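You operate a simulated robot arm through the tools that you are given. There is no shell and no other tool. Be economical: measure what you need, move in short steps, check, and stop when the job is done.

You run a simulated robot arm. Do the job below in one go: nothing can be reset, and whatever is moved stays where it is left.

## Task
Stack the 3 MM brass nozzle from the wide shelf of the spares rack on top of the 5 MM brass nozzle. Then press the green sync button two times. Then put the red sleeve on the top of the hatch shelf. Then put the green tube end on top of the green lifting magnet. Then take the red lead and put it on the middle shelf of the test trolley. Then take the spanner with the largest size on its label from the top of the tool cart and put it on the bottom shelf of the spares rack. Then put the diffuser plate with the smallest size on its label from the top of the burner bench on the red tray. Then take the brass union and put it on the top of the hatch shelf. Keep to this order. Set down upright: green tube end.

It is judged by the outcome, as a careful person would: the job done as asked, and still so three seconds after it is handed in. It fails if anything else is knocked over, pushed out of place, dropped, spilled or broken.

## Robot
A 7-joint arm with a two-finger parallel gripper on a trunk, on a base that drives. Base frame: it is fixed to the floor where the robot stands at the start and does not move with it; the origin is under the middle of the robot, x ahead of it, y to its left, z up; the surface under the hand at the start is at about z = 860. Readings come in mm, degrees, newtons and seconds.
With the tool pointing down near the work surface it reaches from about 280 to 640 mm from the robot's upright axis, wherever it stands. Its first joint turns from -166.0 to 166.0 degrees. Places, roughly: bottom shelf of the spares rack [300, 200, 100]; brass nozzle [500, 0, 1000]; brass union (6x5x12 cm) [-5600, 8500, 900]; diffuser plate [-5750, 8000, 750]; green lifting magnet [-6750, 5000, 750]; green sync button [-6300, 3000, 800]; green tube end (4x4x8 cm) [-5500, 2700, 800]; middle shelf of the test trolley [-7900, 5500, 500]; red lead (3x3x15 cm) [-5500, 2300, 700]; red sleeve [-5750, 2750, 750]; red tray [-5250, 8000, 750]; spanner [-500, 1000, 1000]; top of the hatch shelf (76x24 cm) [-4520, 7020, 460]. Payload 1.57 kg.
The tool frame sits at the grasp point between the pads (the TCP): z along the fingers, y along the line on which they close. The tips reach 30 mm beyond it. Largest opening 80 mm; finger width 17, thickness 12; the body of the gripper, 40 by 82 mm, starts 80 mm behind the TCP.
Orientation is that of the tool frame in the base frame, as [roll, pitch, yaw] about the fixed x, y, z axes, in that order (R = Rz(yaw) Ry(pitch) Rx(roll)). With the fingers straight down and closing along the base's y, the tool's x points along the base's -x, its y along +y and its z along -z.

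## Interface
- The arm moves only by the tool drive_tool. Its argument "motion" is a list that holds one entry, the list of rows, each a list of 7 numbers: the shift along the tool's x, y, z in mm, then the turn, a rotation vector about the tool's x, y, z in degrees, then the finger opening in mm, from 0 to 80. In form: [[[tx, ty, tz, wx, wy, wz, hand], ...]]. A call has 1 to 8 rows; each row shifts and turns the commanded pose from where the row before left it, along the tool's axes as they then stand. Each row takes 0.2 s and may step no farther than 50 mm and 8.6 degrees from the row before; otherwise, or with a gripper value out of range, the whole call is refused. A pose out of reach is approached as far as the arm can. The call stops where the force on the tool passes 40 N (or 10 N more than at its start, if that is more) or the arm is blocked; 0.2 s more then pass. The fingers move at their own pace (about 72 mm/s each) and stop on an object; they squeeze with about 43 N. The grip force told is the motor's: it shows also when the fingers shut on nothing. Time passes only in rows, and 0.2 s behind the last, so rows that do not move let the fingers close. It gives the time, the measured TCP pose, the force on the tool (base axes), the opening and the grip force at its end, in the units of the frame above (readings bear some noise), with the torque about the TCP (base axes, N m) and any sound that the robot's microphone picked up, and new pictures: "show" is both (left out), scene, wrist or none.
- Cameras (640 x 400 px; columns grow to the right, rows downward): "scene" is now at [186.3, 68.2, 1351.4]; the picture's right is [0.98, -0.21, 0.00], its down [-0.18, -0.83, -0.53] and it looks along [0.11, 0.52, -0.85] (base axes); focal length 221 px, centre (320, 200). "wrist" rides on the gripper at [72, -7, -122] in the tool frame; the picture's right is [0.09, 1.00, 0.00], its down [-0.84, 0.08, -0.54] and it looks along [-0.54, 0.05, 0.84] (tool axes); focal length 238 px, centre (320, 200). There is no depth. A picture from a camera that has moved, and an enlarged one, comes with that camera's place and axes in the base frame and with its lens.
- lift_body(by): slides the trunk up (or, below 0, down) by that many mm; the arm and the scene camera ride with it, the base frame stays. It gives what a move gives, with no picture.
- base_move(legs): drives the robot by 1 to 6 legs, each [ahead, left, turn to the left] in mm, mm and degrees, along the robot's own axes; the way and the turn of a leg run together, so that a leg with both is an arc; at most 1500 mm and 180 degrees a leg. The arm and the cameras ride along, it lands a little off, and it stops where it bumps. It gives what a move gives, and a new picture of the scene camera.
- turn_head(pan, tilt): turns the head with the scene camera to pan (to the left, within 86 degrees either way) and tilt (down, from -29 to 69), counted from straight ahead of the robot. It gives what a move gives, and a new picture of the scene camera.
- close_up(camera, box): a new picture of the part [left, top, right, bottom] of that camera's present view, enlarged. It takes no simulated time.
- sign_off(): hands the job in; it is judged then, once.

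Work in short steps. Places have to be worked out from the pictures, the camera data and where the tool is seen: move nearer, look again, correct. Check each grasp and each placing, and mend what went wrong. You have 217 turns and 260 pictures in all, those below and enlarged ones among them. Open the gripper and draw the arm clear of the work before you hand the job in, unless the task says otherwise; then end with one line.

The tools are called after ">>>" as a command line: name --argument value ..., lists and objects as JSON in quotes. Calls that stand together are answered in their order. drive_tool: Moves the arm, as the interface text tells. Its arguments: {"type":"object","properties":{"motion":{"type":"array"},"show":{"type":"string","enum":["both","scene","wrist","none"]}},"required":["motion"]} The other tools are called the same way: lift_body (by) slides the trunk up or down; base_move (legs) drives the base; turn_head (pan, tilt) turns the head that bears the scene camera; close_up (camera, box) takes an enlarged picture of a part of a camera's view; sign_off () hands the job in.

At the start:

```text
time: 0.0
eef_pos: [122.0, 443.7, 1050.0]
orientation: [180.0, -0.1, -180.0]
wrist_force: [1.1, 0.6, 0.5]
torque: [0.02, 0.0, -0.04]
gripper_width: 80.1
grip_force: 0.1
trunk travel left (down, up): [-600.0, 390.0]
robot x, y, heading: [2.2, -0.1, -0.1]
head pan, tilt: [77.9, 57.7]
```

scene: 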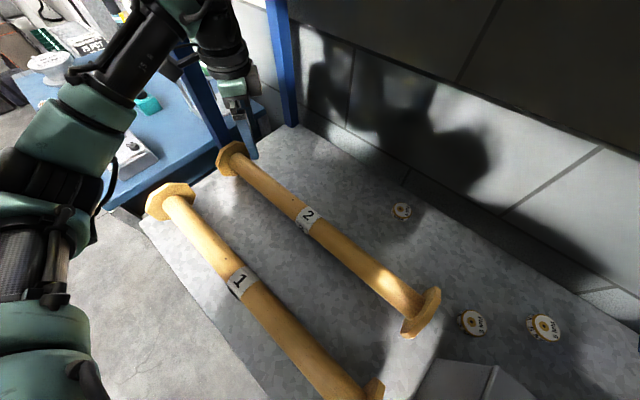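
wrist: 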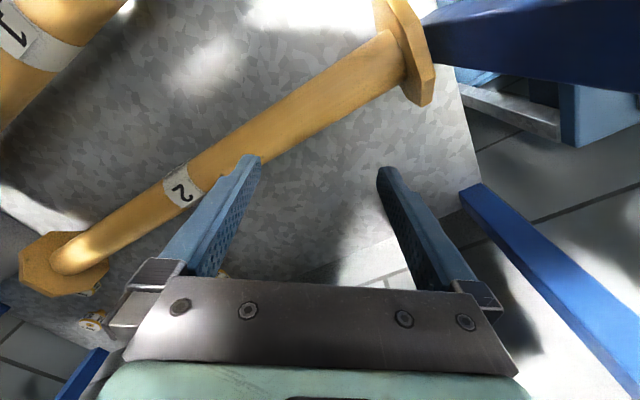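

I see three small discs with labels on the wide shelf; I enlarge them to read them.

>>> close_up --camera "scene" --box '[430, 280, 590, 380]'

>>> close_up --camera "scene" --box '[360, 180, 440, 230]'

>>> turn_head --pan 20 --tilt 50

```text
4.00 times, centred on (510, 330) of scene
camera zoom: at [186.3, 68.2, 1351.4], right [0.98, -0.21, 0.0], down [-0.18, -0.83, -0.53], along [0.11, 0.52, -0.85], focal length 884 px, centre (-440, -320)
```

zoom: 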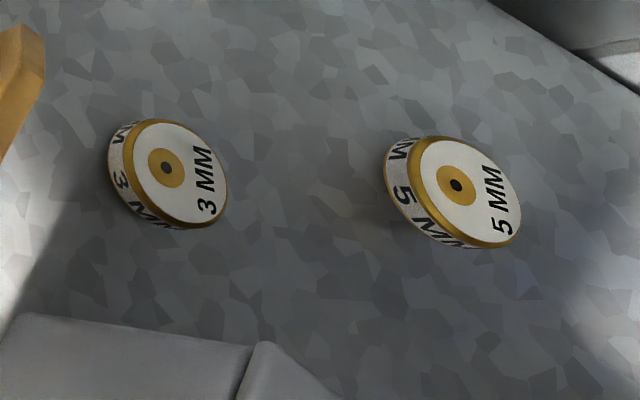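

```text
8.00 times, centred on (400, 205) of scene
camera zoom: at [186.3, 68.2, 1351.4], right [0.98, -0.21, 0.0], down [-0.18, -0.83, -0.53], along [0.11, 0.52, -0.85], focal length 1767 px, centre (-320, 160)
```

zoom: 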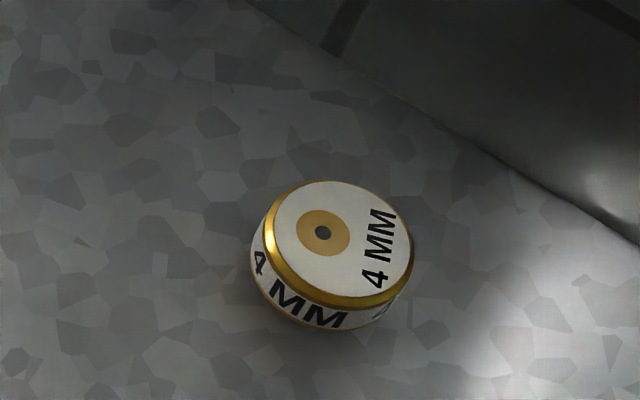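

```text
time: 1.3
eef_pos: [121.9, 444.5, 1050.1]
orientation: [180.0, 0.0, -180.0]
wrist_force: [-1.0, 0.7, -0.5]
torque: [0.0, 0.01, -0.02]
gripper_width: 79.7
grip_force: 0.1
trunk travel left (down, up): [-600.0, 390.0]
robot x, y, heading: [4.8, 1.6, -0.2]
head pan, tilt: [20.0, 50.0]
camera scene: at [244.1, 27.0, 1361.3], right [0.34, -0.94, 0.0], down [-0.72, -0.26, -0.64], along [0.6, 0.22, -0.77], focal length 221 px, centre (320, 200)
```

scene: 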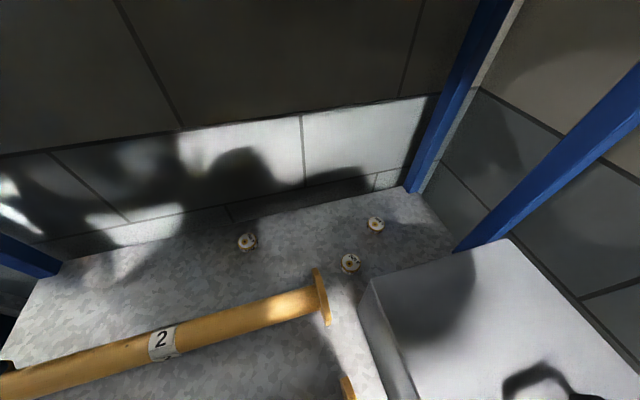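

The 3 MM nozzle is near (470, 35), the 5 MM near (597, 0), both on z≈860. I swing the tool on an arc towards the 3 MM one.

>>> drive_tool --motion '[[[-45.2, -14.9, 0, 0, 0, 5.86, 80], [-45.2, -14.9, 0, 0, 0, 5.86, 80], [-45.2, -14.9, 0, 0, 0, 5.86, 80], [-45.2, -14.9, 0, 0, 0, 5.86, 80], [-45.2, -14.9, 0, 0, 0, 5.86, 80], [-45.2, -14.9, 0, 0, 0, 5.86, 80]]]' --show "none"

>>> drive_tool --motion '[[[-45.2, -14.9, 0, 0, 0, 5.86, 80], [-45.2, -14.9, 0, 0, 0, 5.86, 80], [-45.2, -14.9, 0, 0, 0, 5.86, 80], [-45.2, -14.9, 0, 0, 0, 5.86, 80], [-45.2, -14.9, 0, 0, 0, 5.86, 80], [-45.2, -14.9, 0, 0, 0, 5.86, 80], [0, 0, 0, 0, 0, 8.5, 80], [0, 0, 0, 0, 0, 8.5, 80]]]' --show "both"

```text
time: 2.7
eef_pos: [358.2, 292.2, 1050.3]
orientation: [-179.9, -0.2, 144.9]
wrist_force: [-0.3, -0.4, 0.1]
torque: [0.01, 0.01, 0.01]
gripper_width: 79.8
grip_force: 0.1
trunk travel left (down, up): [-600.0, 390.0]
robot x, y, heading: [0.1, -0.0, 0.0]
head pan, tilt: [20.0, 50.0]
```

```text
time: 4.5
eef_pos: [463.7, 30.0, 1050.6]
orientation: [-180.0, 0.0, 92.5]
wrist_force: [0.3, 0.1, 0.2]
torque: [0.02, 0.0, 0.03]
gripper_width: 80.0
grip_force: 0.1
trunk travel left (down, up): [-600.0, 390.0]
robot x, y, heading: [2.9, -0.1, 0.0]
head pan, tilt: [20.0, 50.0]
camera scene: at [244.2, 26.7, 1361.3], right [0.34, -0.94, 0.0], down [-0.72, -0.26, -0.64], along [0.6, 0.22, -0.77], focal length 221 px, centre (320, 200)
camera wrist: at [454.4, 101.6, 1173.8], right [0.99, 0.14, 0.0], down [0.11, -0.83, 0.54], along [0.07, -0.54, -0.84], focal length 238 px, centre (320, 200)
```

scene: 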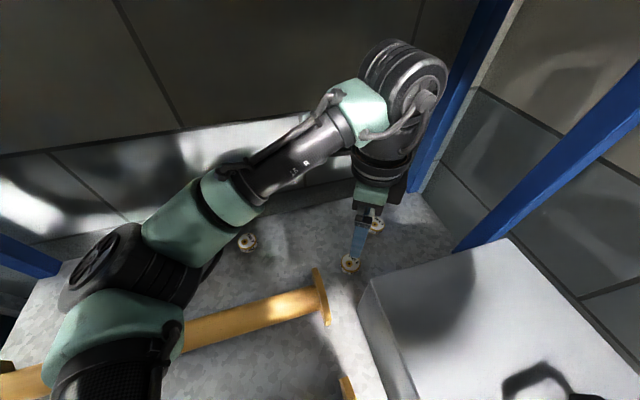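
wrist: 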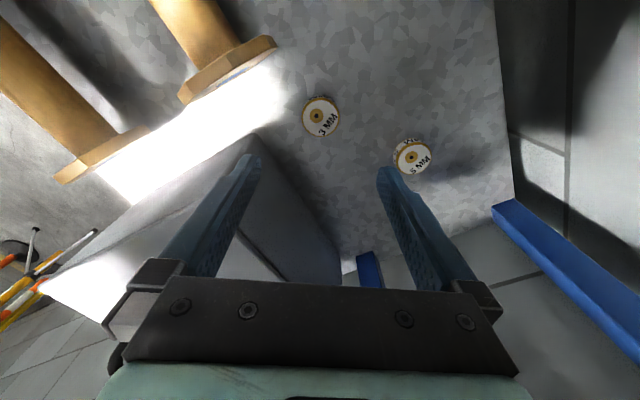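

Wrist view puts the 3 MM nozzle at about (463, 32), nearly under the tool. I descend part way and look again.

>>> drive_tool --motion '[[[2, 0, 40, 0, 0, 2.5, 72], [0, 0, 40, 0, 0, 0, 72], [0, 0, 30, 0, 0, 0, 72]]]'

```text
time: 5.3
eef_pos: [462.3, 33.9, 938.9]
orientation: [180.0, 0.1, 90.1]
wrist_force: [0.1, -0.5, 0.6]
torque: [0.0, 0.01, 0.01]
gripper_width: 72.2
grip_force: 0.0
trunk travel left (down, up): [-600.0, 390.0]
robot x, y, heading: [-0.5, 2.1, -0.0]
head pan, tilt: [20.0, 50.0]
camera scene: at [244.3, 26.9, 1361.3], right [0.34, -0.94, 0.0], down [-0.72, -0.26, -0.64], along [0.6, 0.22, -0.77], focal length 221 px, centre (320, 200)
camera wrist: at [454.8, 104.9, 1061.2], right [1.0, 0.09, 0.0], down [0.08, -0.84, 0.54], along [0.05, -0.54, -0.84], focal length 238 px, centre (320, 200)
```

scene: 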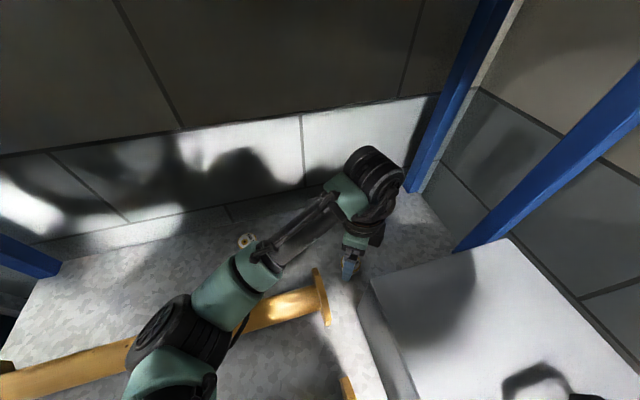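
wrist: 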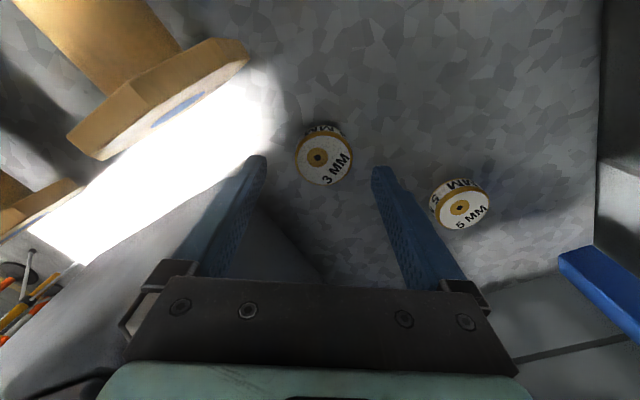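

The nozzle is at about (461, 31). I shift 3 mm and go down so the tips come just above the shelf.

>>> drive_tool --motion '[[[-3, -1, 25, 0, 0, 0, 72], [0, 0, 17, 0, 0, 0, 72]]]' --show "wrist"

```text
time: 5.9
eef_pos: [461.6, 28.5, 896.0]
orientation: [179.9, 0.0, 90.1]
wrist_force: [0.1, 0.1, -0.1]
torque: [-0.02, 0.02, -0.01]
gripper_width: 72.0
grip_force: 0.1
trunk travel left (down, up): [-600.0, 390.0]
robot x, y, heading: [0.3, 2.2, 0.3]
head pan, tilt: [20.0, 50.0]
camera wrist: at [455.0, 100.0, 1019.5], right [1.0, 0.1, 0.0], down [0.08, -0.84, 0.54], along [0.05, -0.54, -0.84], focal length 238 px, centre (320, 200)
```

wrist: 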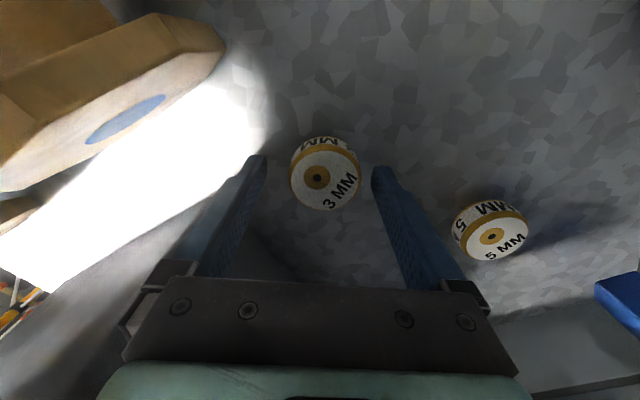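

Nozzle sits between the fingers, tips about 6 mm above the shelf. I go 3 mm lower and close.

>>> drive_tool --motion '[[[-2, 2, 3, 0, 0, 0, 72], [0, 0, 0, 0, 0, 0, 60], [0, 0, 0, 0, 0, 0, 45], [0, 0, 0, 0, 0, 0, 30], [0, 0, 0, 0, 0, 0, 30]]]' --show "wrist"

```text
time: 7.1
eef_pos: [462.4, 26.6, 893.9]
orientation: [180.0, 0.0, 90.2]
wrist_force: [-0.2, 0.2, -0.8]
torque: [0.0, 0.01, -0.01]
gripper_width: 42.3
grip_force: 42.4
trunk travel left (down, up): [-600.0, 390.0]
robot x, y, heading: [0.1, -0.4, -0.1]
head pan, tilt: [20.0, 50.0]
camera wrist: at [456.6, 98.0, 1016.7], right [1.0, 0.1, 0.0], down [0.08, -0.84, 0.54], along [0.05, -0.54, -0.84], focal length 238 px, centre (320, 200)
```

wrist: 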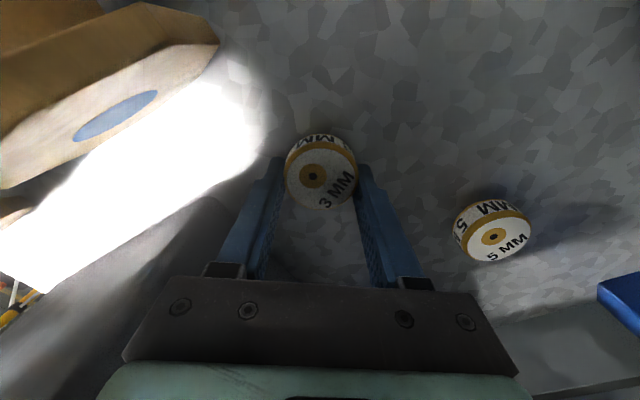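

Gripped (42 mm). I lift, and check.

>>> drive_tool --motion '[[[0, 0, -30, 0, 0, 0, 30], [0, 0, -40, 0, 0, 0, 30], [0, 35, 0, 0, 0, 0, 30], [-10, 35, 0, 0, 0, 0, 30], [-10, 35, 0, 0, 0, 0, 30]]]'

```text
time: 8.3
eef_pos: [570.0, 8.3, 965.0]
orientation: [-179.9, -0.1, 90.1]
wrist_force: [-0.1, 0.2, -1.2]
torque: [0.0, 0.01, 0.01]
gripper_width: 42.2
grip_force: 42.7
trunk travel left (down, up): [-600.0, 390.0]
robot x, y, heading: [-4.8, -1.7, -0.1]
head pan, tilt: [20.0, 50.0]
camera scene: at [244.8, 26.5, 1361.2], right [0.34, -0.94, 0.0], down [-0.72, -0.26, -0.64], along [0.6, 0.22, -0.77], focal length 221 px, centre (320, 200)
camera wrist: at [563.4, 79.8, 1088.1], right [1.0, 0.09, 0.0], down [0.08, -0.84, 0.54], along [0.05, -0.54, -0.84], focal length 238 px, centre (320, 200)
```

scene: 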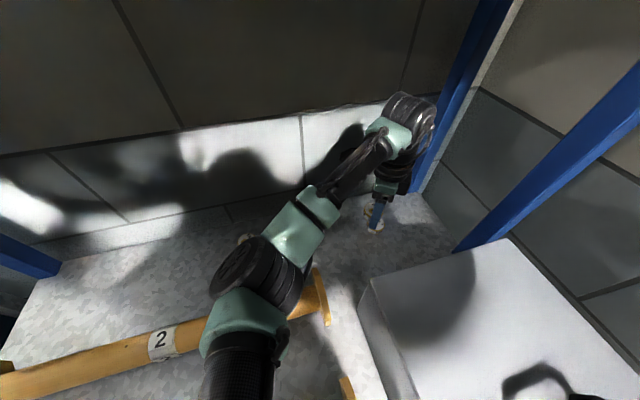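
wrist: 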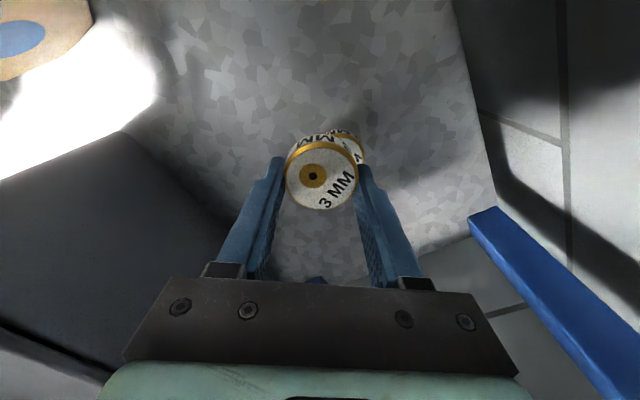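

The 5 MM lies partly behind the held piece. I shift past it in −y to see it free.

>>> drive_tool --motion '[[[-25, 20, 0, 0, 0, 0, 30], [-25, 0, 0, 0, 0, 0, 30]]]' --show "wrist"

>>> close_up --camera "wrist" --box '[240, 60, 400, 220]'

```text
time: 8.9
eef_pos: [591.0, -41.4, 966.6]
orientation: [179.9, 0.0, 90.1]
wrist_force: [0.2, -0.3, -1.0]
torque: [0.01, 0.0, 0.02]
gripper_width: 42.3
grip_force: 42.6
trunk travel left (down, up): [-600.0, 390.0]
robot x, y, heading: [-0.9, 2.9, -0.1]
head pan, tilt: [20.0, 50.0]
camera wrist: at [583.4, 31.0, 1089.4], right [1.0, 0.1, 0.0], down [0.08, -0.84, 0.54], along [0.05, -0.54, -0.84], focal length 238 px, centre (320, 200)
```

wrist: 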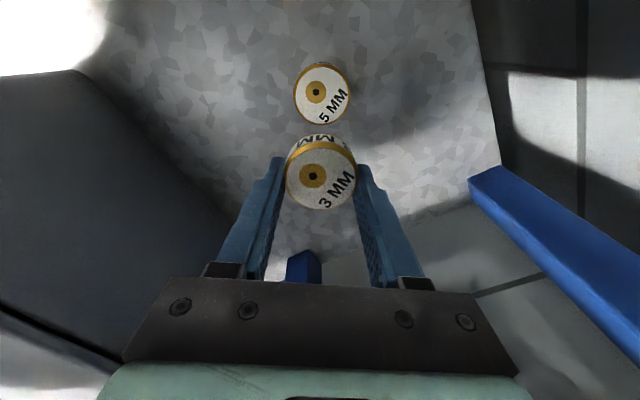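

```text
2.50 times, centred on (320, 140) of wrist
camera zoom: at [583.4, 31.0, 1089.4], right [1.0, 0.1, 0.0], down [0.08, -0.84, 0.54], along [0.05, -0.54, -0.84], focal length 596 px, centre (320, 350)
```

zoom: 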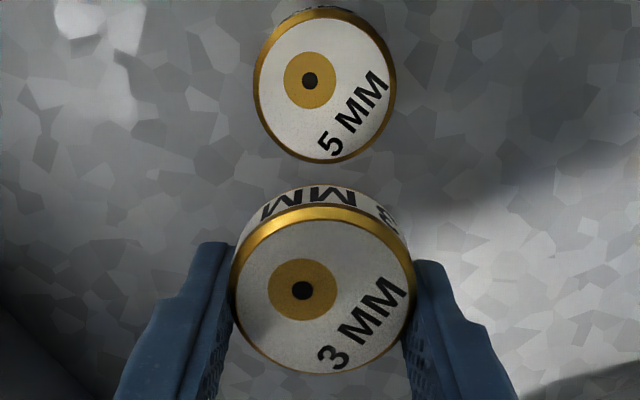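

Consistent geometry: nozzles are ~17 mm tall and ~47 mm wide; 5 MM centre is at about (587.7, −1.9), held one offset (−2.7, +38.4) from it. I move over it, and go down to just above.

>>> drive_tool --motion '[[[19.2, -1.5, 0, 0, 0, 0, 30], [19.2, -1.2, 0, 0, 0, 0, 30], [0, 0, 24, 0, 0, 0, 30], [0, 0, 22, 0, 0, 0, 30], [0, 0, 0, 0, 0, 0, 30]]]' --show "wrist"

>>> close_up --camera "scene" --box '[336, 180, 416, 240]'

```text
time: 10.1
eef_pos: [591.4, -4.7, 928.1]
orientation: [178.8, 0.1, 90.1]
wrist_force: [-4.6, -0.9, 23.4]
torque: [0.14, 0.35, 0.04]
gripper_width: 42.2
grip_force: 42.6
trunk travel left (down, up): [-600.0, 390.0]
robot x, y, heading: [0.7, 1.6, 0.2]
head pan, tilt: [20.0, 50.0]
stopped in row 5: the force on the tool passed its limit at 44 N (the readings are from after the stop); the commanded pose is now the measured one
camera wrist: at [582.3, 66.6, 1050.7], right [1.0, 0.09, 0.02], down [0.07, -0.84, 0.54], along [0.07, -0.54, -0.84], focal length 238 px, centre (320, 200)
```

wrist: 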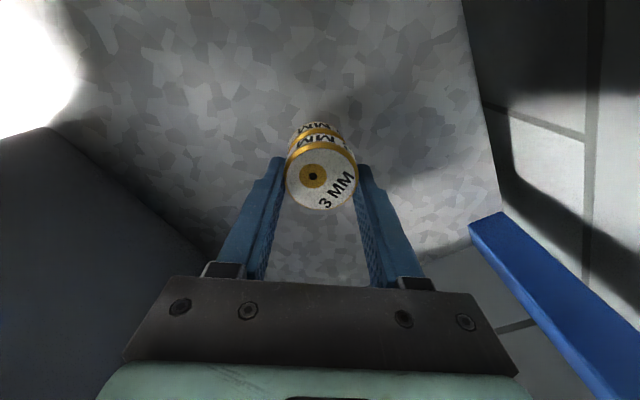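

```text
6.67 times, centred on (376, 210) of scene
camera zoom: at [242.5, 26.9, 1361.9], right [0.34, -0.94, 0.0], down [-0.72, -0.26, -0.64], along [0.61, 0.22, -0.77], focal length 1473 px, centre (-53, 133)
```

zoom: 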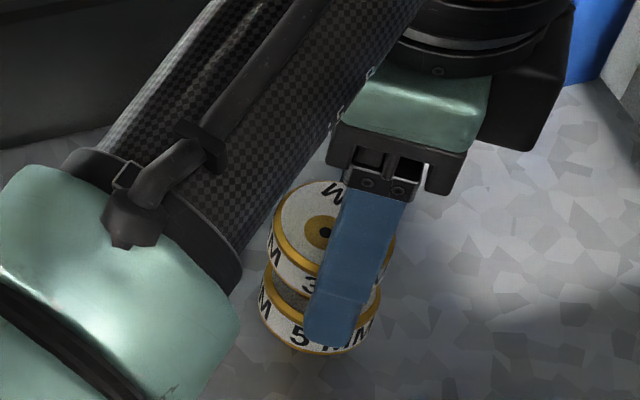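

Contact came earlier than expected (nozzles are about 33 mm tall), so height-corrected the held piece is roughly 3–4 mm off in +x/+y. I raise slightly, correct, and look.

>>> drive_tool --motion '[[[0, 0, -7, 0, 0, 0, 30], [0, 0, -3, -1.1, 0, 0, 30], [-4, -3, 0, 0, 0, 0, 30]]]' --show "none"

>>> close_up --camera "wrist" --box '[240, 80, 400, 240]'

>>> close_up --camera "scene" --box '[352, 195, 400, 235]'

```text
time: 10.9
eef_pos: [587.7, -9.7, 931.9]
orientation: [178.3, 0.0, 90.2]
wrist_force: [0.1, -0.2, -1.1]
torque: [-0.01, 0.0, 0.0]
gripper_width: 42.5
grip_force: 42.4
trunk travel left (down, up): [-600.0, 390.0]
robot x, y, heading: [-6.5, -1.8, 0.0]
head pan, tilt: [20.0, 50.0]
```

```text
2.50 times, centred on (320, 160) of wrist
camera zoom: at [577.4, 62.2, 1055.1], right [0.99, 0.1, 0.03], down [0.06, -0.84, 0.54], along [0.08, -0.54, -0.84], focal length 596 px, centre (320, 300)
```

zoom: 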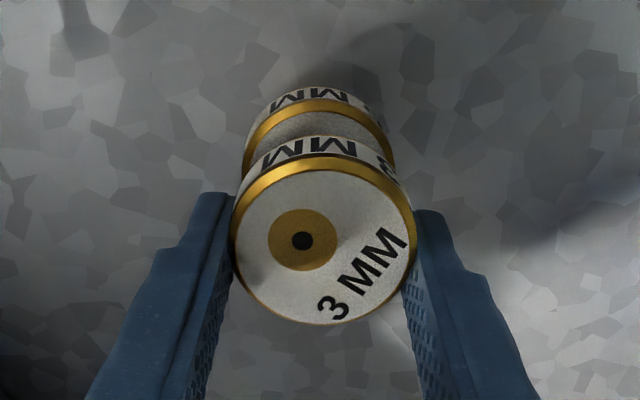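

```text
10.00 times, centred on (376, 215) of scene
camera zoom: at [244.4, 26.9, 1361.2], right [0.34, -0.94, 0.0], down [-0.72, -0.26, -0.64], along [0.6, 0.22, -0.77], focal length 2209 px, centre (-240, 50)
```

zoom: 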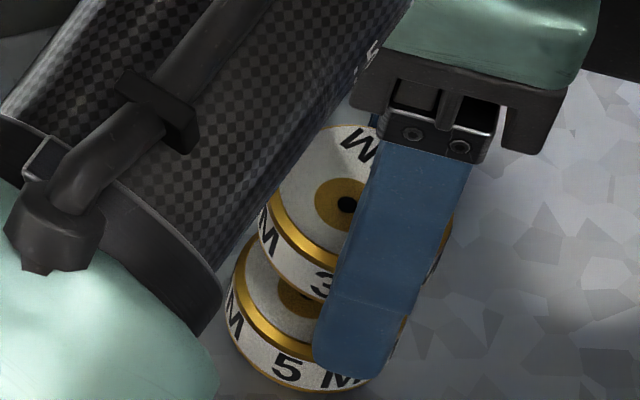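

x is aligned; the 3 MM needs about +3 mm in y, and the tool about 1.7° of levelling. I correct that, then lower softly.

>>> drive_tool --motion '[[[3, 0, 0, 1.7, 0, 0, 30], [0, 0, 0, 0, 0, 0, 30], [0, 0, 2, 0, 0, 0, 30]]]' --show "none"

>>> close_up --camera "wrist" --box '[240, 80, 400, 240]'

>>> close_up --camera "scene" --box '[352, 195, 400, 235]'

```text
time: 11.7
eef_pos: [588.5, -5.0, 929.9]
orientation: [179.8, -0.1, 90.2]
wrist_force: [0.1, -0.7, -0.5]
torque: [0.0, 0.01, -0.02]
gripper_width: 42.1
grip_force: 42.7
trunk travel left (down, up): [-600.0, 390.0]
robot x, y, heading: [1.2, 0.1, -0.0]
head pan, tilt: [20.0, 50.0]
```

```text
2.50 times, centred on (320, 160) of wrist
camera zoom: at [581.0, 65.6, 1053.2], right [1.0, 0.09, 0.0], down [0.08, -0.84, 0.54], along [0.05, -0.54, -0.84], focal length 596 px, centre (320, 300)
```

zoom: 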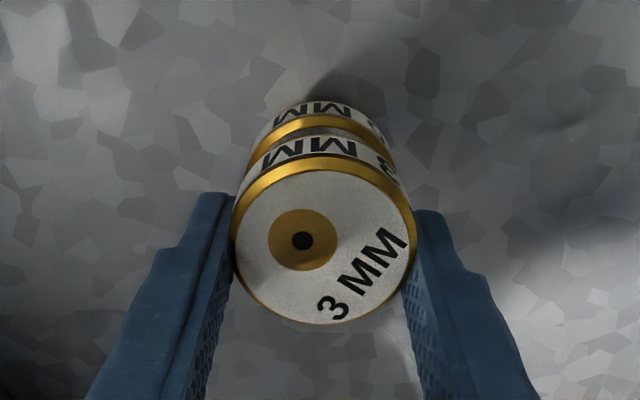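

```text
10.00 times, centred on (376, 215) of scene
camera zoom: at [244.2, 27.0, 1361.3], right [0.34, -0.94, 0.0], down [-0.72, -0.26, -0.64], along [0.6, 0.22, -0.77], focal length 2209 px, centre (-240, 50)
```

zoom: 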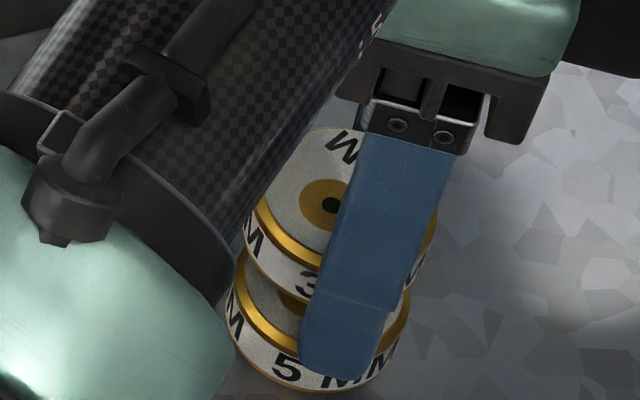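

The discs have a narrower foot beneath, which explains the gap; centres agree within ~2 mm in both views. I lower to contact and look at the force.

>>> drive_tool --motion '[[[-1, -1, 1, 0, 0, 0, 30], [0, 0, 1, 0, 0, 0, 30], [0, 0, 1, 0, 0, 0, 30]]]' --show "none"

>>> close_up --camera "scene" --box '[352, 195, 400, 235]'

```text
time: 12.5
eef_pos: [585.9, -6.6, 928.0]
orientation: [179.8, -0.1, 90.2]
wrist_force: [0.9, -0.5, 0.1]
torque: [0.01, 0.0, 0.0]
gripper_width: 42.2
grip_force: 43.2
trunk travel left (down, up): [-600.0, 390.0]
robot x, y, heading: [-0.8, 0.7, 0.0]
head pan, tilt: [20.0, 50.0]
```

```text
10.00 times, centred on (376, 215) of scene
camera zoom: at [244.1, 27.0, 1361.3], right [0.34, -0.94, 0.0], down [-0.72, -0.26, -0.64], along [0.6, 0.22, -0.77], focal length 2209 px, centre (-240, 50)
```

zoom: 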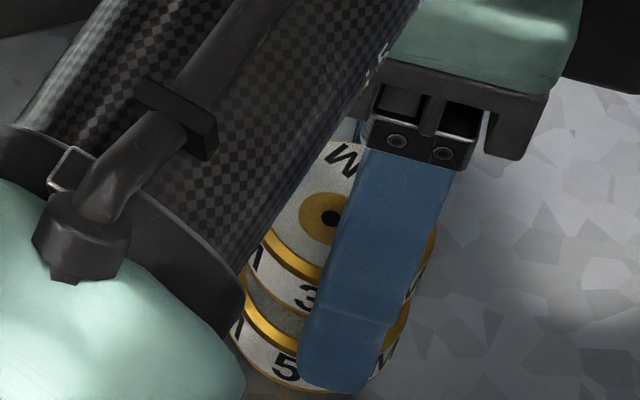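

Still no contact at 928, so I am unsure of the nozzle's shape. I raise the held piece well up to see it from the side with the scene camera.

>>> drive_tool --motion '[[[0, 0, -45, 0, 0, 0, 30], [0, 0, -45, 0, 0, 0, 30], [0, 0, -45, 0, 0, 0, 30], [0, 0, -45, 0, 0, 0, 30], [0, 0, -45, 0, 0, 0, 30], [0, -20, -45, 0, 0, 0, 30], [0, -20, -45, 0, 0, 0, 30]]]' --show "none"

>>> turn_head --pan 0 --tilt 30

```text
time: 14.1
eef_pos: [536.2, 48.5, 1148.9]
orientation: [-169.8, -12.8, 93.8]
wrist_force: [-0.4, 0.2, -0.6]
torque: [-0.01, 0.01, 0.0]
gripper_width: 42.1
grip_force: 43.1
trunk travel left (down, up): [-600.0, 390.0]
robot x, y, heading: [3.9, 1.0, -0.1]
head pan, tilt: [20.0, 50.0]
stopped in row 7: the arm was blocked; the commanded pose is now the measured one
```

```text
time: 14.9
eef_pos: [538.8, 48.4, 1148.5]
orientation: [-169.8, -12.9, 93.6]
wrist_force: [0.0, 0.1, -0.4]
torque: [0.02, -0.05, 0.01]
gripper_width: 42.3
grip_force: 43.3
trunk travel left (down, up): [-600.0, 390.0]
robot x, y, heading: [-2.2, -0.4, 0.2]
head pan, tilt: [0.0, 30.0]
camera scene: at [261.0, 3.4, 1390.7], right [0.0, -1.0, 0.0], down [-0.5, 0.0, -0.87], along [0.87, 0.0, -0.5], focal length 221 px, centre (320, 200)
```

scene: 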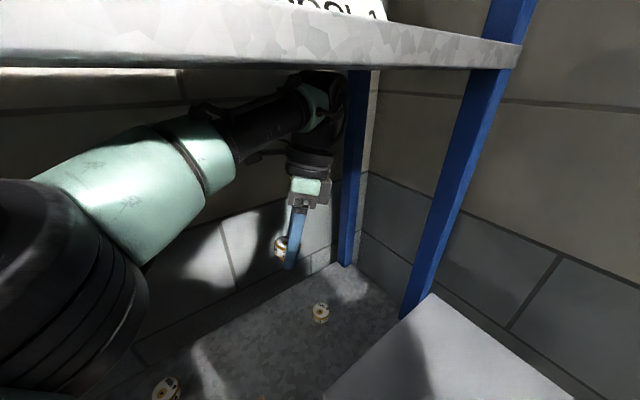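

There is a shelf above that blocks the arm. I zoom on the pieces, before going back down.

>>> close_up --camera "scene" --box '[256, 220, 336, 280]'

>>> close_up --camera "scene" --box '[296, 290, 344, 330]'

```text
6.67 times, centred on (296, 250) of scene
camera zoom: at [261.0, 3.4, 1390.7], right [0.0, -1.0, 0.0], down [-0.5, 0.0, -0.87], along [0.87, 0.0, -0.5], focal length 1473 px, centre (480, -133)
```

zoom: 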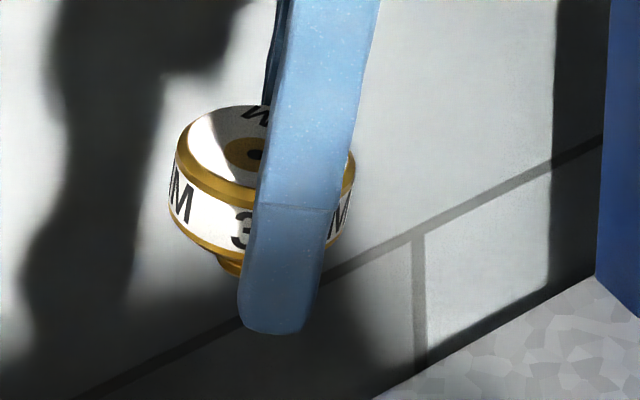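

```text
10.00 times, centred on (320, 310) of scene
camera zoom: at [261.0, 3.4, 1390.7], right [0.0, -1.0, 0.0], down [-0.5, 0.0, -0.87], along [0.87, 0.0, -0.5], focal length 2209 px, centre (320, -900)
```

zoom: 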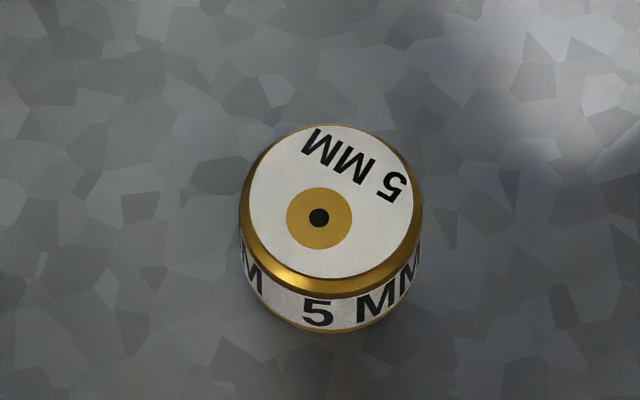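

Confirmed: the nozzle has a narrower foot, so contact near z≈927 was right. I go down out of the overhead shelf and level the tool again.

>>> drive_tool --motion '[[[-10, 7.8, 43.2, 0, 0, 0, 30], [-10, 7.8, 43.2, 0, 0, 0, 30], [0, 0, 0, -3.53, -4.2, 1.58, 30], [0, 0, 0, -3.53, -4.2, 1.58, 30], [0, 0, 0, -3.53, -4.2, 1.58, 30]]]' --show "none"

>>> turn_head --pan 20 --tilt 50

```text
time: 16.1
eef_pos: [538.4, 44.8, 1060.6]
orientation: [179.4, 0.1, 89.9]
wrist_force: [-0.3, -0.5, -0.4]
torque: [-0.03, 0.01, 0.01]
gripper_width: 42.2
grip_force: 43.0
trunk travel left (down, up): [-600.0, 390.0]
robot x, y, heading: [-0.6, 1.3, 0.0]
head pan, tilt: [0.0, 30.0]
```

```text
time: 17.0
eef_pos: [538.2, 45.2, 1060.5]
orientation: [179.5, 0.2, 89.8]
wrist_force: [-0.1, -0.4, -0.5]
torque: [-0.03, 0.0, -0.01]
gripper_width: 42.3
grip_force: 42.9
trunk travel left (down, up): [-600.0, 390.0]
robot x, y, heading: [-2.7, -1.4, -0.0]
head pan, tilt: [20.0, 50.0]
camera scene: at [243.0, 27.3, 1361.4], right [0.34, -0.94, 0.0], down [-0.72, -0.26, -0.64], along [0.6, 0.22, -0.77], focal length 221 px, centre (320, 200)
```

scene: 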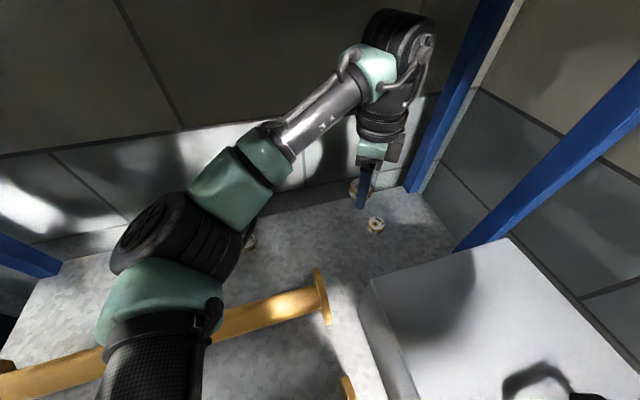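

Back over the stack target at z≈938 for a last alignment check.

>>> drive_tool --motion '[[[-17, 17, 20, 0.5, 0, 0, 30], [-17, 17, 30, 0, 0, 0, 30], [-16, 15, 30, 0, 0, 0, 30], [0, 0, 30, 0, 0, 0, 30], [0, 0, 14, 0, 0, 0, 30], [0, 0, 0, 0, 0, 0, 30]]]' --show "none"

>>> close_up --camera "wrist" --box '[240, 80, 400, 240]'

>>> close_up --camera "scene" --box '[352, 195, 400, 235]'

```text
time: 18.4
eef_pos: [587.5, -3.7, 939.7]
orientation: [-180.0, 0.2, 89.9]
wrist_force: [0.6, -0.3, 0.0]
torque: [-0.03, 0.01, -0.04]
gripper_width: 42.3
grip_force: 43.6
trunk travel left (down, up): [-600.0, 390.0]
robot x, y, heading: [-1.4, 1.5, 0.0]
head pan, tilt: [20.0, 50.0]
```

```text
2.50 times, centred on (320, 160) of wrist
camera zoom: at [580.8, 67.3, 1062.4], right [1.0, 0.09, 0.0], down [0.08, -0.84, 0.54], along [0.05, -0.54, -0.84], focal length 596 px, centre (320, 300)
```

zoom: 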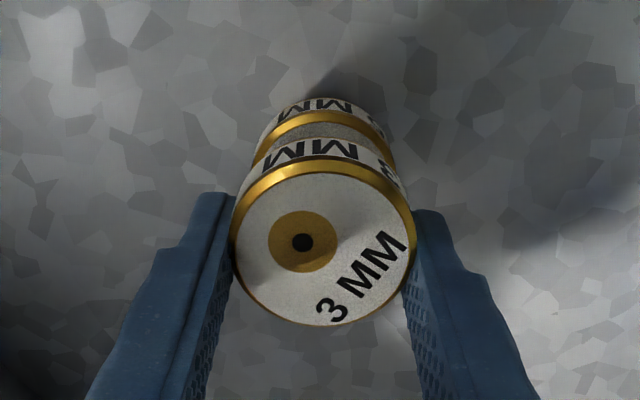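

```text
10.00 times, centred on (376, 215) of scene
camera zoom: at [242.9, 27.4, 1361.3], right [0.34, -0.94, 0.0], down [-0.72, -0.26, -0.64], along [0.6, 0.22, -0.77], focal length 2209 px, centre (-240, 50)
```

zoom: 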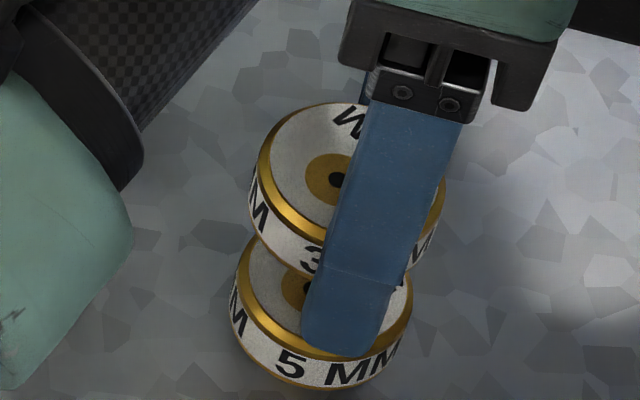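

Both views say the held piece is ~2.4 mm too far in +y, x is right. I correct and lower to contact in small steps.

>>> drive_tool --motion '[[[-2.4, 0.5, 5, 0, 0, 0, 30], [0, 0, 5, 0, 0, 0, 30], [0, 0, 1.5, 0, 0, 0, 30], [0, 0, 1.5, 0, 0, 0, 30], [0, 0, 0, 0, 0, 0, 30]]]' --show "none"

>>> close_up --camera "scene" --box '[352, 195, 400, 235]'

```text
time: 19.6
eef_pos: [588.7, -7.2, 926.5]
orientation: [179.7, 0.2, 89.9]
wrist_force: [1.4, 0.2, 19.0]
torque: [0.09, -0.04, 0.02]
gripper_width: 42.4
grip_force: 43.1
trunk travel left (down, up): [-600.0, 390.0]
robot x, y, heading: [-2.1, -4.2, 0.1]
head pan, tilt: [20.0, 50.0]
```

```text
10.00 times, centred on (376, 215) of scene
camera zoom: at [240.9, 27.4, 1362.0], right [0.34, -0.94, 0.0], down [-0.72, -0.26, -0.64], along [0.61, 0.22, -0.76], focal length 2209 px, centre (-240, 50)
```

zoom: 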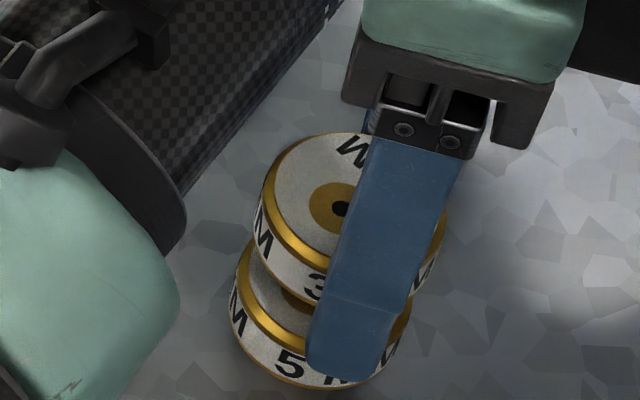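

Contact at 926.5 with nearly no torque: the foot stands on the 5 MM. I ease slightly, and open gradually.

>>> drive_tool --motion '[[[0, 0, -0.7, 0, 0, 0, 30], [0, 0, 0, 0, 0, 0, 44], [0, 0, 0, 0, 0, 0, 48], [0, 0, 0, 0, 0, 0, 60], [0, 0, 0, 0, 0, 0, 62], [0, 0, -30, 0, 0, 0, 62], [0, 0, -35, 0, 0, 0, 62], [0, 0, -20, 0, 0, 0, 62]]]' --show "none"

>>> close_up --camera "wrist" --box '[240, 60, 400, 220]'

>>> close_up --camera "scene" --box '[352, 195, 400, 235]'

```text
time: 21.4
eef_pos: [588.7, -7.2, 1008.6]
orientation: [179.9, 0.1, 89.9]
wrist_force: [0.0, -0.4, 0.5]
torque: [-0.01, -0.01, -0.01]
gripper_width: 62.3
grip_force: 0.2
trunk travel left (down, up): [-600.0, 390.0]
robot x, y, heading: [-1.4, -3.1, 0.1]
head pan, tilt: [20.0, 50.0]
```

```text
2.50 times, centred on (320, 140) of wrist
camera zoom: at [583.7, 63.8, 1130.7], right [1.0, 0.09, 0.0], down [0.08, -0.84, 0.54], along [0.05, -0.54, -0.84], focal length 596 px, centre (320, 350)
```

zoom: 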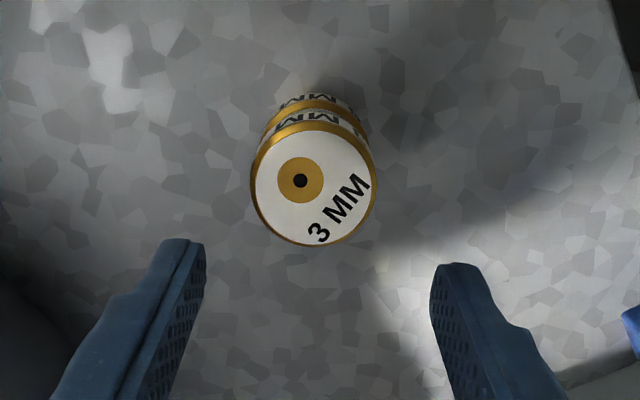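

```text
10.00 times, centred on (376, 215) of scene
camera zoom: at [242.7, 27.4, 1361.3], right [0.34, -0.94, 0.0], down [-0.72, -0.26, -0.64], along [0.6, 0.22, -0.77], focal length 2209 px, centre (-240, 50)
```

zoom: 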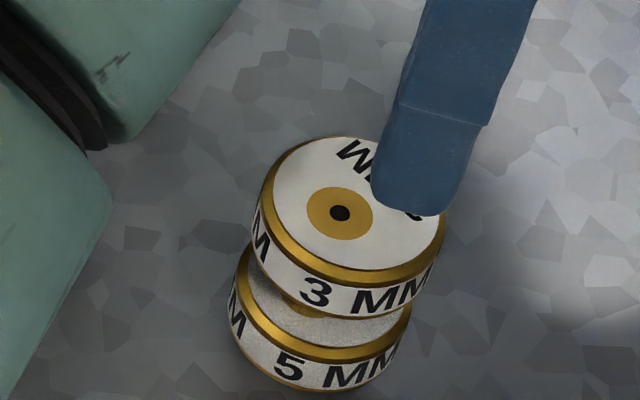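

The 3 MM stands squarely on the 5 MM. Now I retract the arm over the free shelf space, and look around to plan driving.

>>> drive_tool --motion '[[[0, -45, -10, 0, 0, 0, 62], [0, -45, -10, 0, 0, 0, 62], [0, -45, -10, 0, 0, 0, 62], [0, -45, -10, 0, 0, 0, 62], [0, -45, 0, 0, 0, 0, 62], [0, -25, 0, 0, 0, 0, 30]]]' --show "scene"

>>> turn_head --pan 86 --tilt 20

>>> turn_head --pan -86 --tilt 20

```text
time: 22.8
eef_pos: [342.2, -4.7, 1049.1]
orientation: [-180.0, 0.0, 90.0]
wrist_force: [2.9, 1.2, 1.1]
torque: [0.03, -0.02, 0.01]
gripper_width: 27.4
grip_force: 0.0
trunk travel left (down, up): [-600.0, 390.0]
robot x, y, heading: [-1.0, -1.3, 0.4]
head pan, tilt: [20.0, 50.0]
camera scene: at [243.1, 27.7, 1361.3], right [0.34, -0.94, 0.0], down [-0.72, -0.26, -0.64], along [0.6, 0.22, -0.77], focal length 221 px, centre (320, 200)
```

scene: 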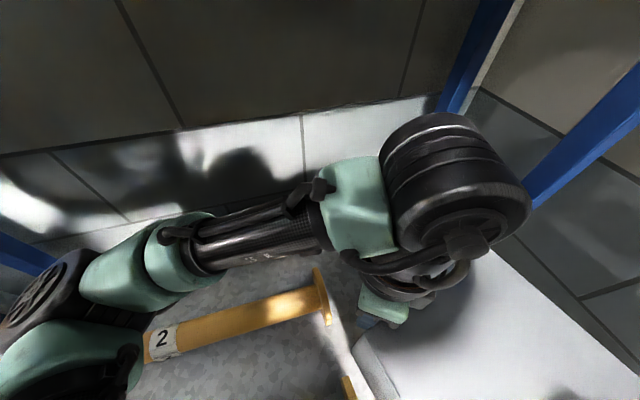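

```text
time: 24.1
eef_pos: [343.0, -6.5, 1049.2]
orientation: [-180.0, 0.2, 89.8]
wrist_force: [1.2, 2.8, -0.8]
torque: [0.09, -0.06, -0.06]
gripper_width: 28.8
grip_force: 0.0
trunk travel left (down, up): [-600.0, 390.0]
robot x, y, heading: [-2.5, -5.0, 0.1]
head pan, tilt: [85.9, 20.0]
camera scene: at [177.3, 94.2, 1406.8], right [1.0, -0.07, 0.0], down [-0.02, -0.34, -0.94], along [0.07, 0.94, -0.34], focal length 221 px, centre (320, 200)
```

scene: 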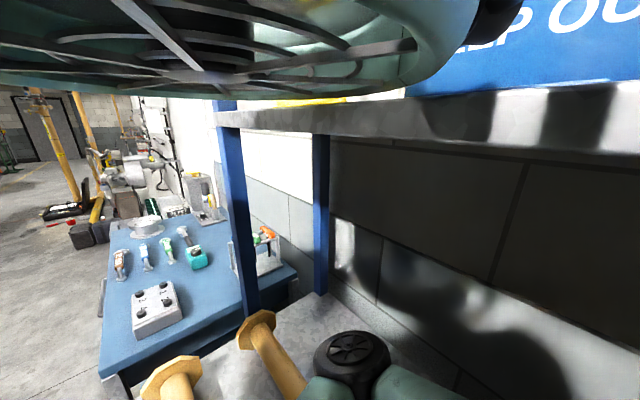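

```text
time: 26.7
eef_pos: [342.6, -6.5, 1050.4]
orientation: [179.9, 0.1, 90.0]
wrist_force: [1.8, 1.8, 0.6]
torque: [0.09, -0.05, -0.06]
gripper_width: 28.8
grip_force: 0.1
trunk travel left (down, up): [-600.0, 390.0]
robot x, y, heading: [1.6, -1.0, 0.2]
head pan, tilt: [-85.9, 20.0]
camera scene: at [177.4, -91.6, 1406.9], right [-1.0, -0.07, 0.0], down [-0.02, 0.34, -0.94], along [0.07, -0.94, -0.34], focal length 221 px, centre (320, 200)
```

scene: 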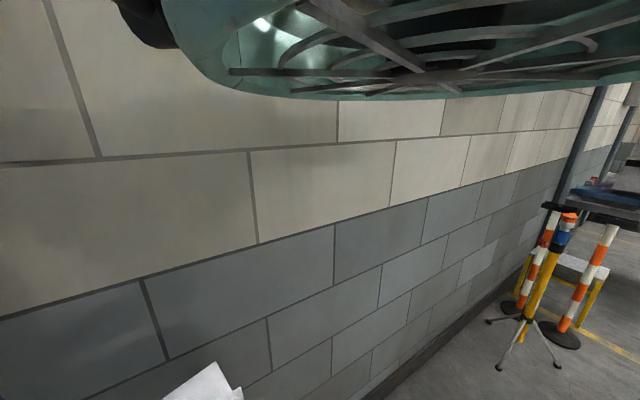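

The tool cart is to the left (y≈450–1400). I back straight away from the rack and then turn around to look across the room.

>>> turn_head --pan 0 --tilt 25

>>> base_move --legs '[[-700, 0, 0], [0, 0, -90], [0, 0, -90]]'

```text
time: 28.3
eef_pos: [343.1, -5.6, 1049.5]
orientation: [-180.0, 0.1, 89.8]
wrist_force: [1.0, 2.4, 0.6]
torque: [0.06, -0.05, -0.06]
gripper_width: 29.1
grip_force: 0.1
trunk travel left (down, up): [-600.0, 390.0]
robot x, y, heading: [-2.0, -2.8, 0.1]
head pan, tilt: [0.0, 25.0]
camera scene: at [262.8, 1.2, 1398.8], right [0.0, -1.0, 0.0], down [-0.42, 0.0, -0.91], along [0.91, 0.0, -0.42], focal length 221 px, centre (320, 200)
```

scene: 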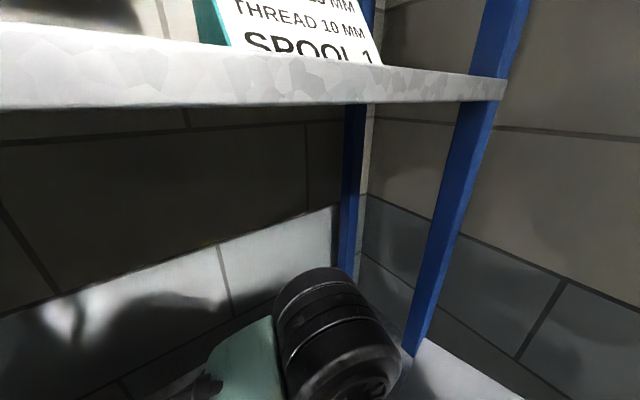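

```text
time: 39.9
eef_pos: [-1040.4, 5.7, 1049.7]
orientation: [-179.9, 0.1, -90.8]
wrist_force: [0.2, 0.3, -0.3]
torque: [-0.01, -0.03, 0.04]
gripper_width: 29.9
grip_force: 0.0
trunk travel left (down, up): [-600.0, 390.0]
robot x, y, heading: [-699.9, -3.9, 179.2]
head pan, tilt: [0.0, 25.0]
camera scene: at [-957.5, -1.1, 1398.8], right [0.01, 1.0, 0.0], down [0.42, 0.0, -0.91], along [-0.91, 0.01, -0.42], focal length 221 px, centre (320, 200)
```

scene: 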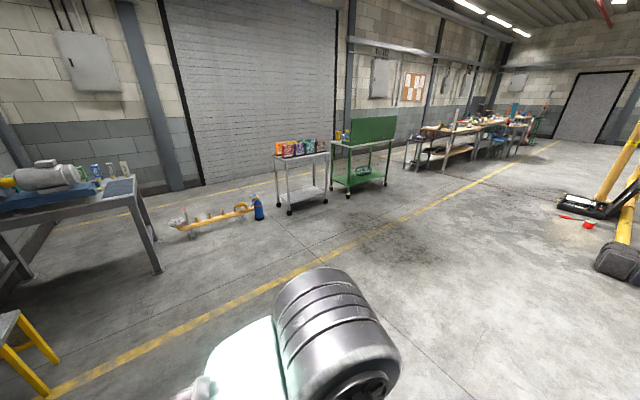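

Open floor ahead; the bench with my targets is ahead-right, near (-5400, 2500). I drive diagonally toward it, keeping clear of the trolleys.

>>> base_move --legs '[[1300, -950, 0], [1300, -950, 0]]'

>>> turn_head --pan -25 --tilt 15

```text
refused: leg 1 is longer than a leg can be; nothing moved
```

```text
time: 40.8
eef_pos: [-1040.1, 5.2, 1050.2]
orientation: [-180.0, 0.0, -90.8]
wrist_force: [-0.5, -0.4, 0.1]
torque: [0.03, 0.01, -0.02]
gripper_width: 30.1
grip_force: 0.1
trunk travel left (down, up): [-600.0, 390.0]
robot x, y, heading: [-696.6, -4.5, 179.2]
head pan, tilt: [-25.0, 15.0]
camera scene: at [-949.6, 38.1, 1415.0], right [0.43, 0.9, 0.0], down [0.23, -0.11, -0.97], along [-0.87, 0.42, -0.26], focal length 221 px, centre (320, 200)
```

scene: 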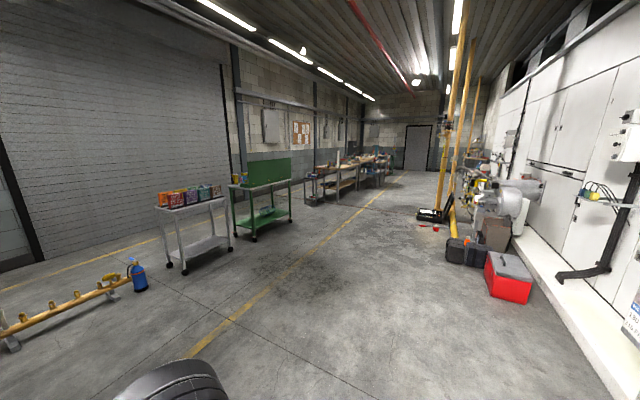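

Legs are limited in total length; I use shorter ones.

>>> base_move --legs '[[1200, -850, 0], [1200, -850, 0]]'

```text
time: 54.7
eef_pos: [-3427.5, 1618.6, 1049.6]
orientation: [179.9, 0.1, -88.9]
wrist_force: [0.6, 0.6, 0.4]
torque: [-0.02, -0.03, -0.02]
gripper_width: 30.0
grip_force: 0.0
trunk travel left (down, up): [-600.0, 390.0]
robot x, y, heading: [-3083.7, 1620.7, -178.6]
head pan, tilt: [-25.0, 15.0]
camera scene: at [-3337.1, 1653.4, 1415.0], right [0.4, 0.92, 0.0], down [0.24, -0.1, -0.97], along [-0.88, 0.39, -0.26], focal length 221 px, centre (320, 200)
```

scene: 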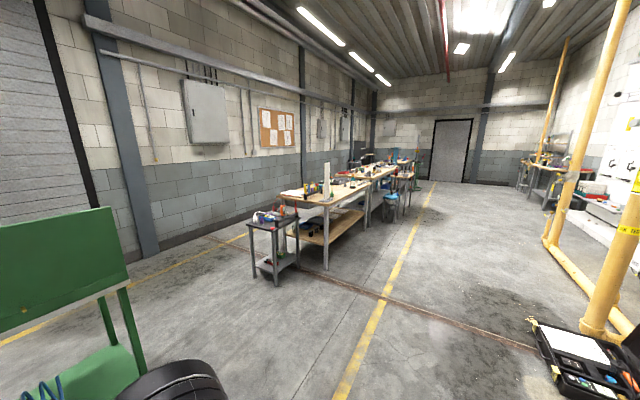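

I drive nearer to the bench and look at it.

>>> base_move --legs '[[1250, -800, 0]]'

>>> close_up --camera "scene" --box '[60, 120, 460, 370]'

```text
time: 62.1
eef_pos: [-4712.1, 2369.8, 1051.2]
orientation: [-179.9, 0.1, -88.2]
wrist_force: [-0.5, 0.1, -0.2]
torque: [0.01, 0.01, 0.05]
gripper_width: 30.0
grip_force: 0.0
trunk travel left (down, up): [-600.0, 390.0]
robot x, y, heading: [-4368.8, 2377.7, -178.2]
head pan, tilt: [-25.0, 15.0]
camera scene: at [-4623.8, 2405.7, 1415.0], right [0.39, 0.92, 0.0], down [0.24, -0.1, -0.97], along [-0.89, 0.38, -0.26], focal length 221 px, centre (320, 200)
```

scene: 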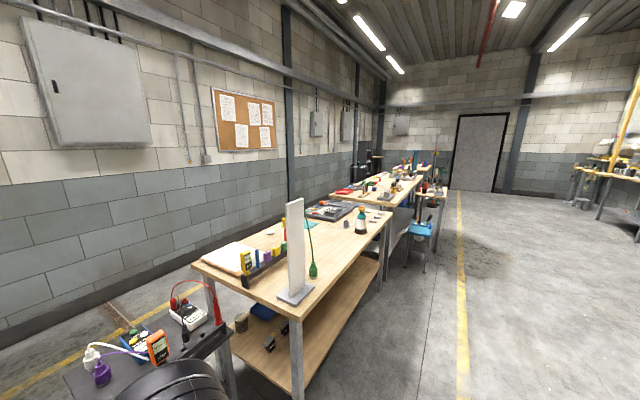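

```text
1.60 times, centred on (260, 245) of scene
camera zoom: at [-4623.8, 2405.7, 1415.0], right [0.39, 0.92, 0.0], down [0.24, -0.1, -0.97], along [-0.89, 0.38, -0.26], focal length 353 px, centre (416, 128)
```

zoom: 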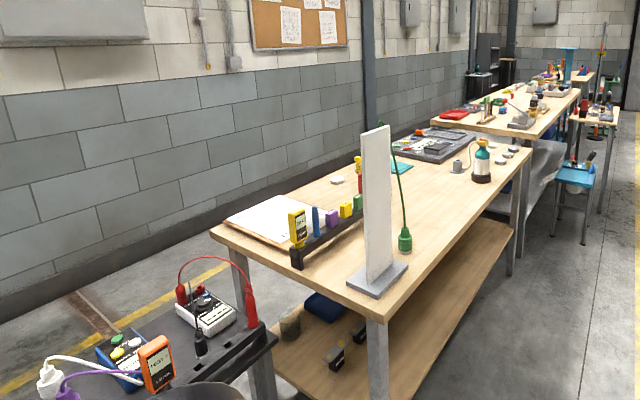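

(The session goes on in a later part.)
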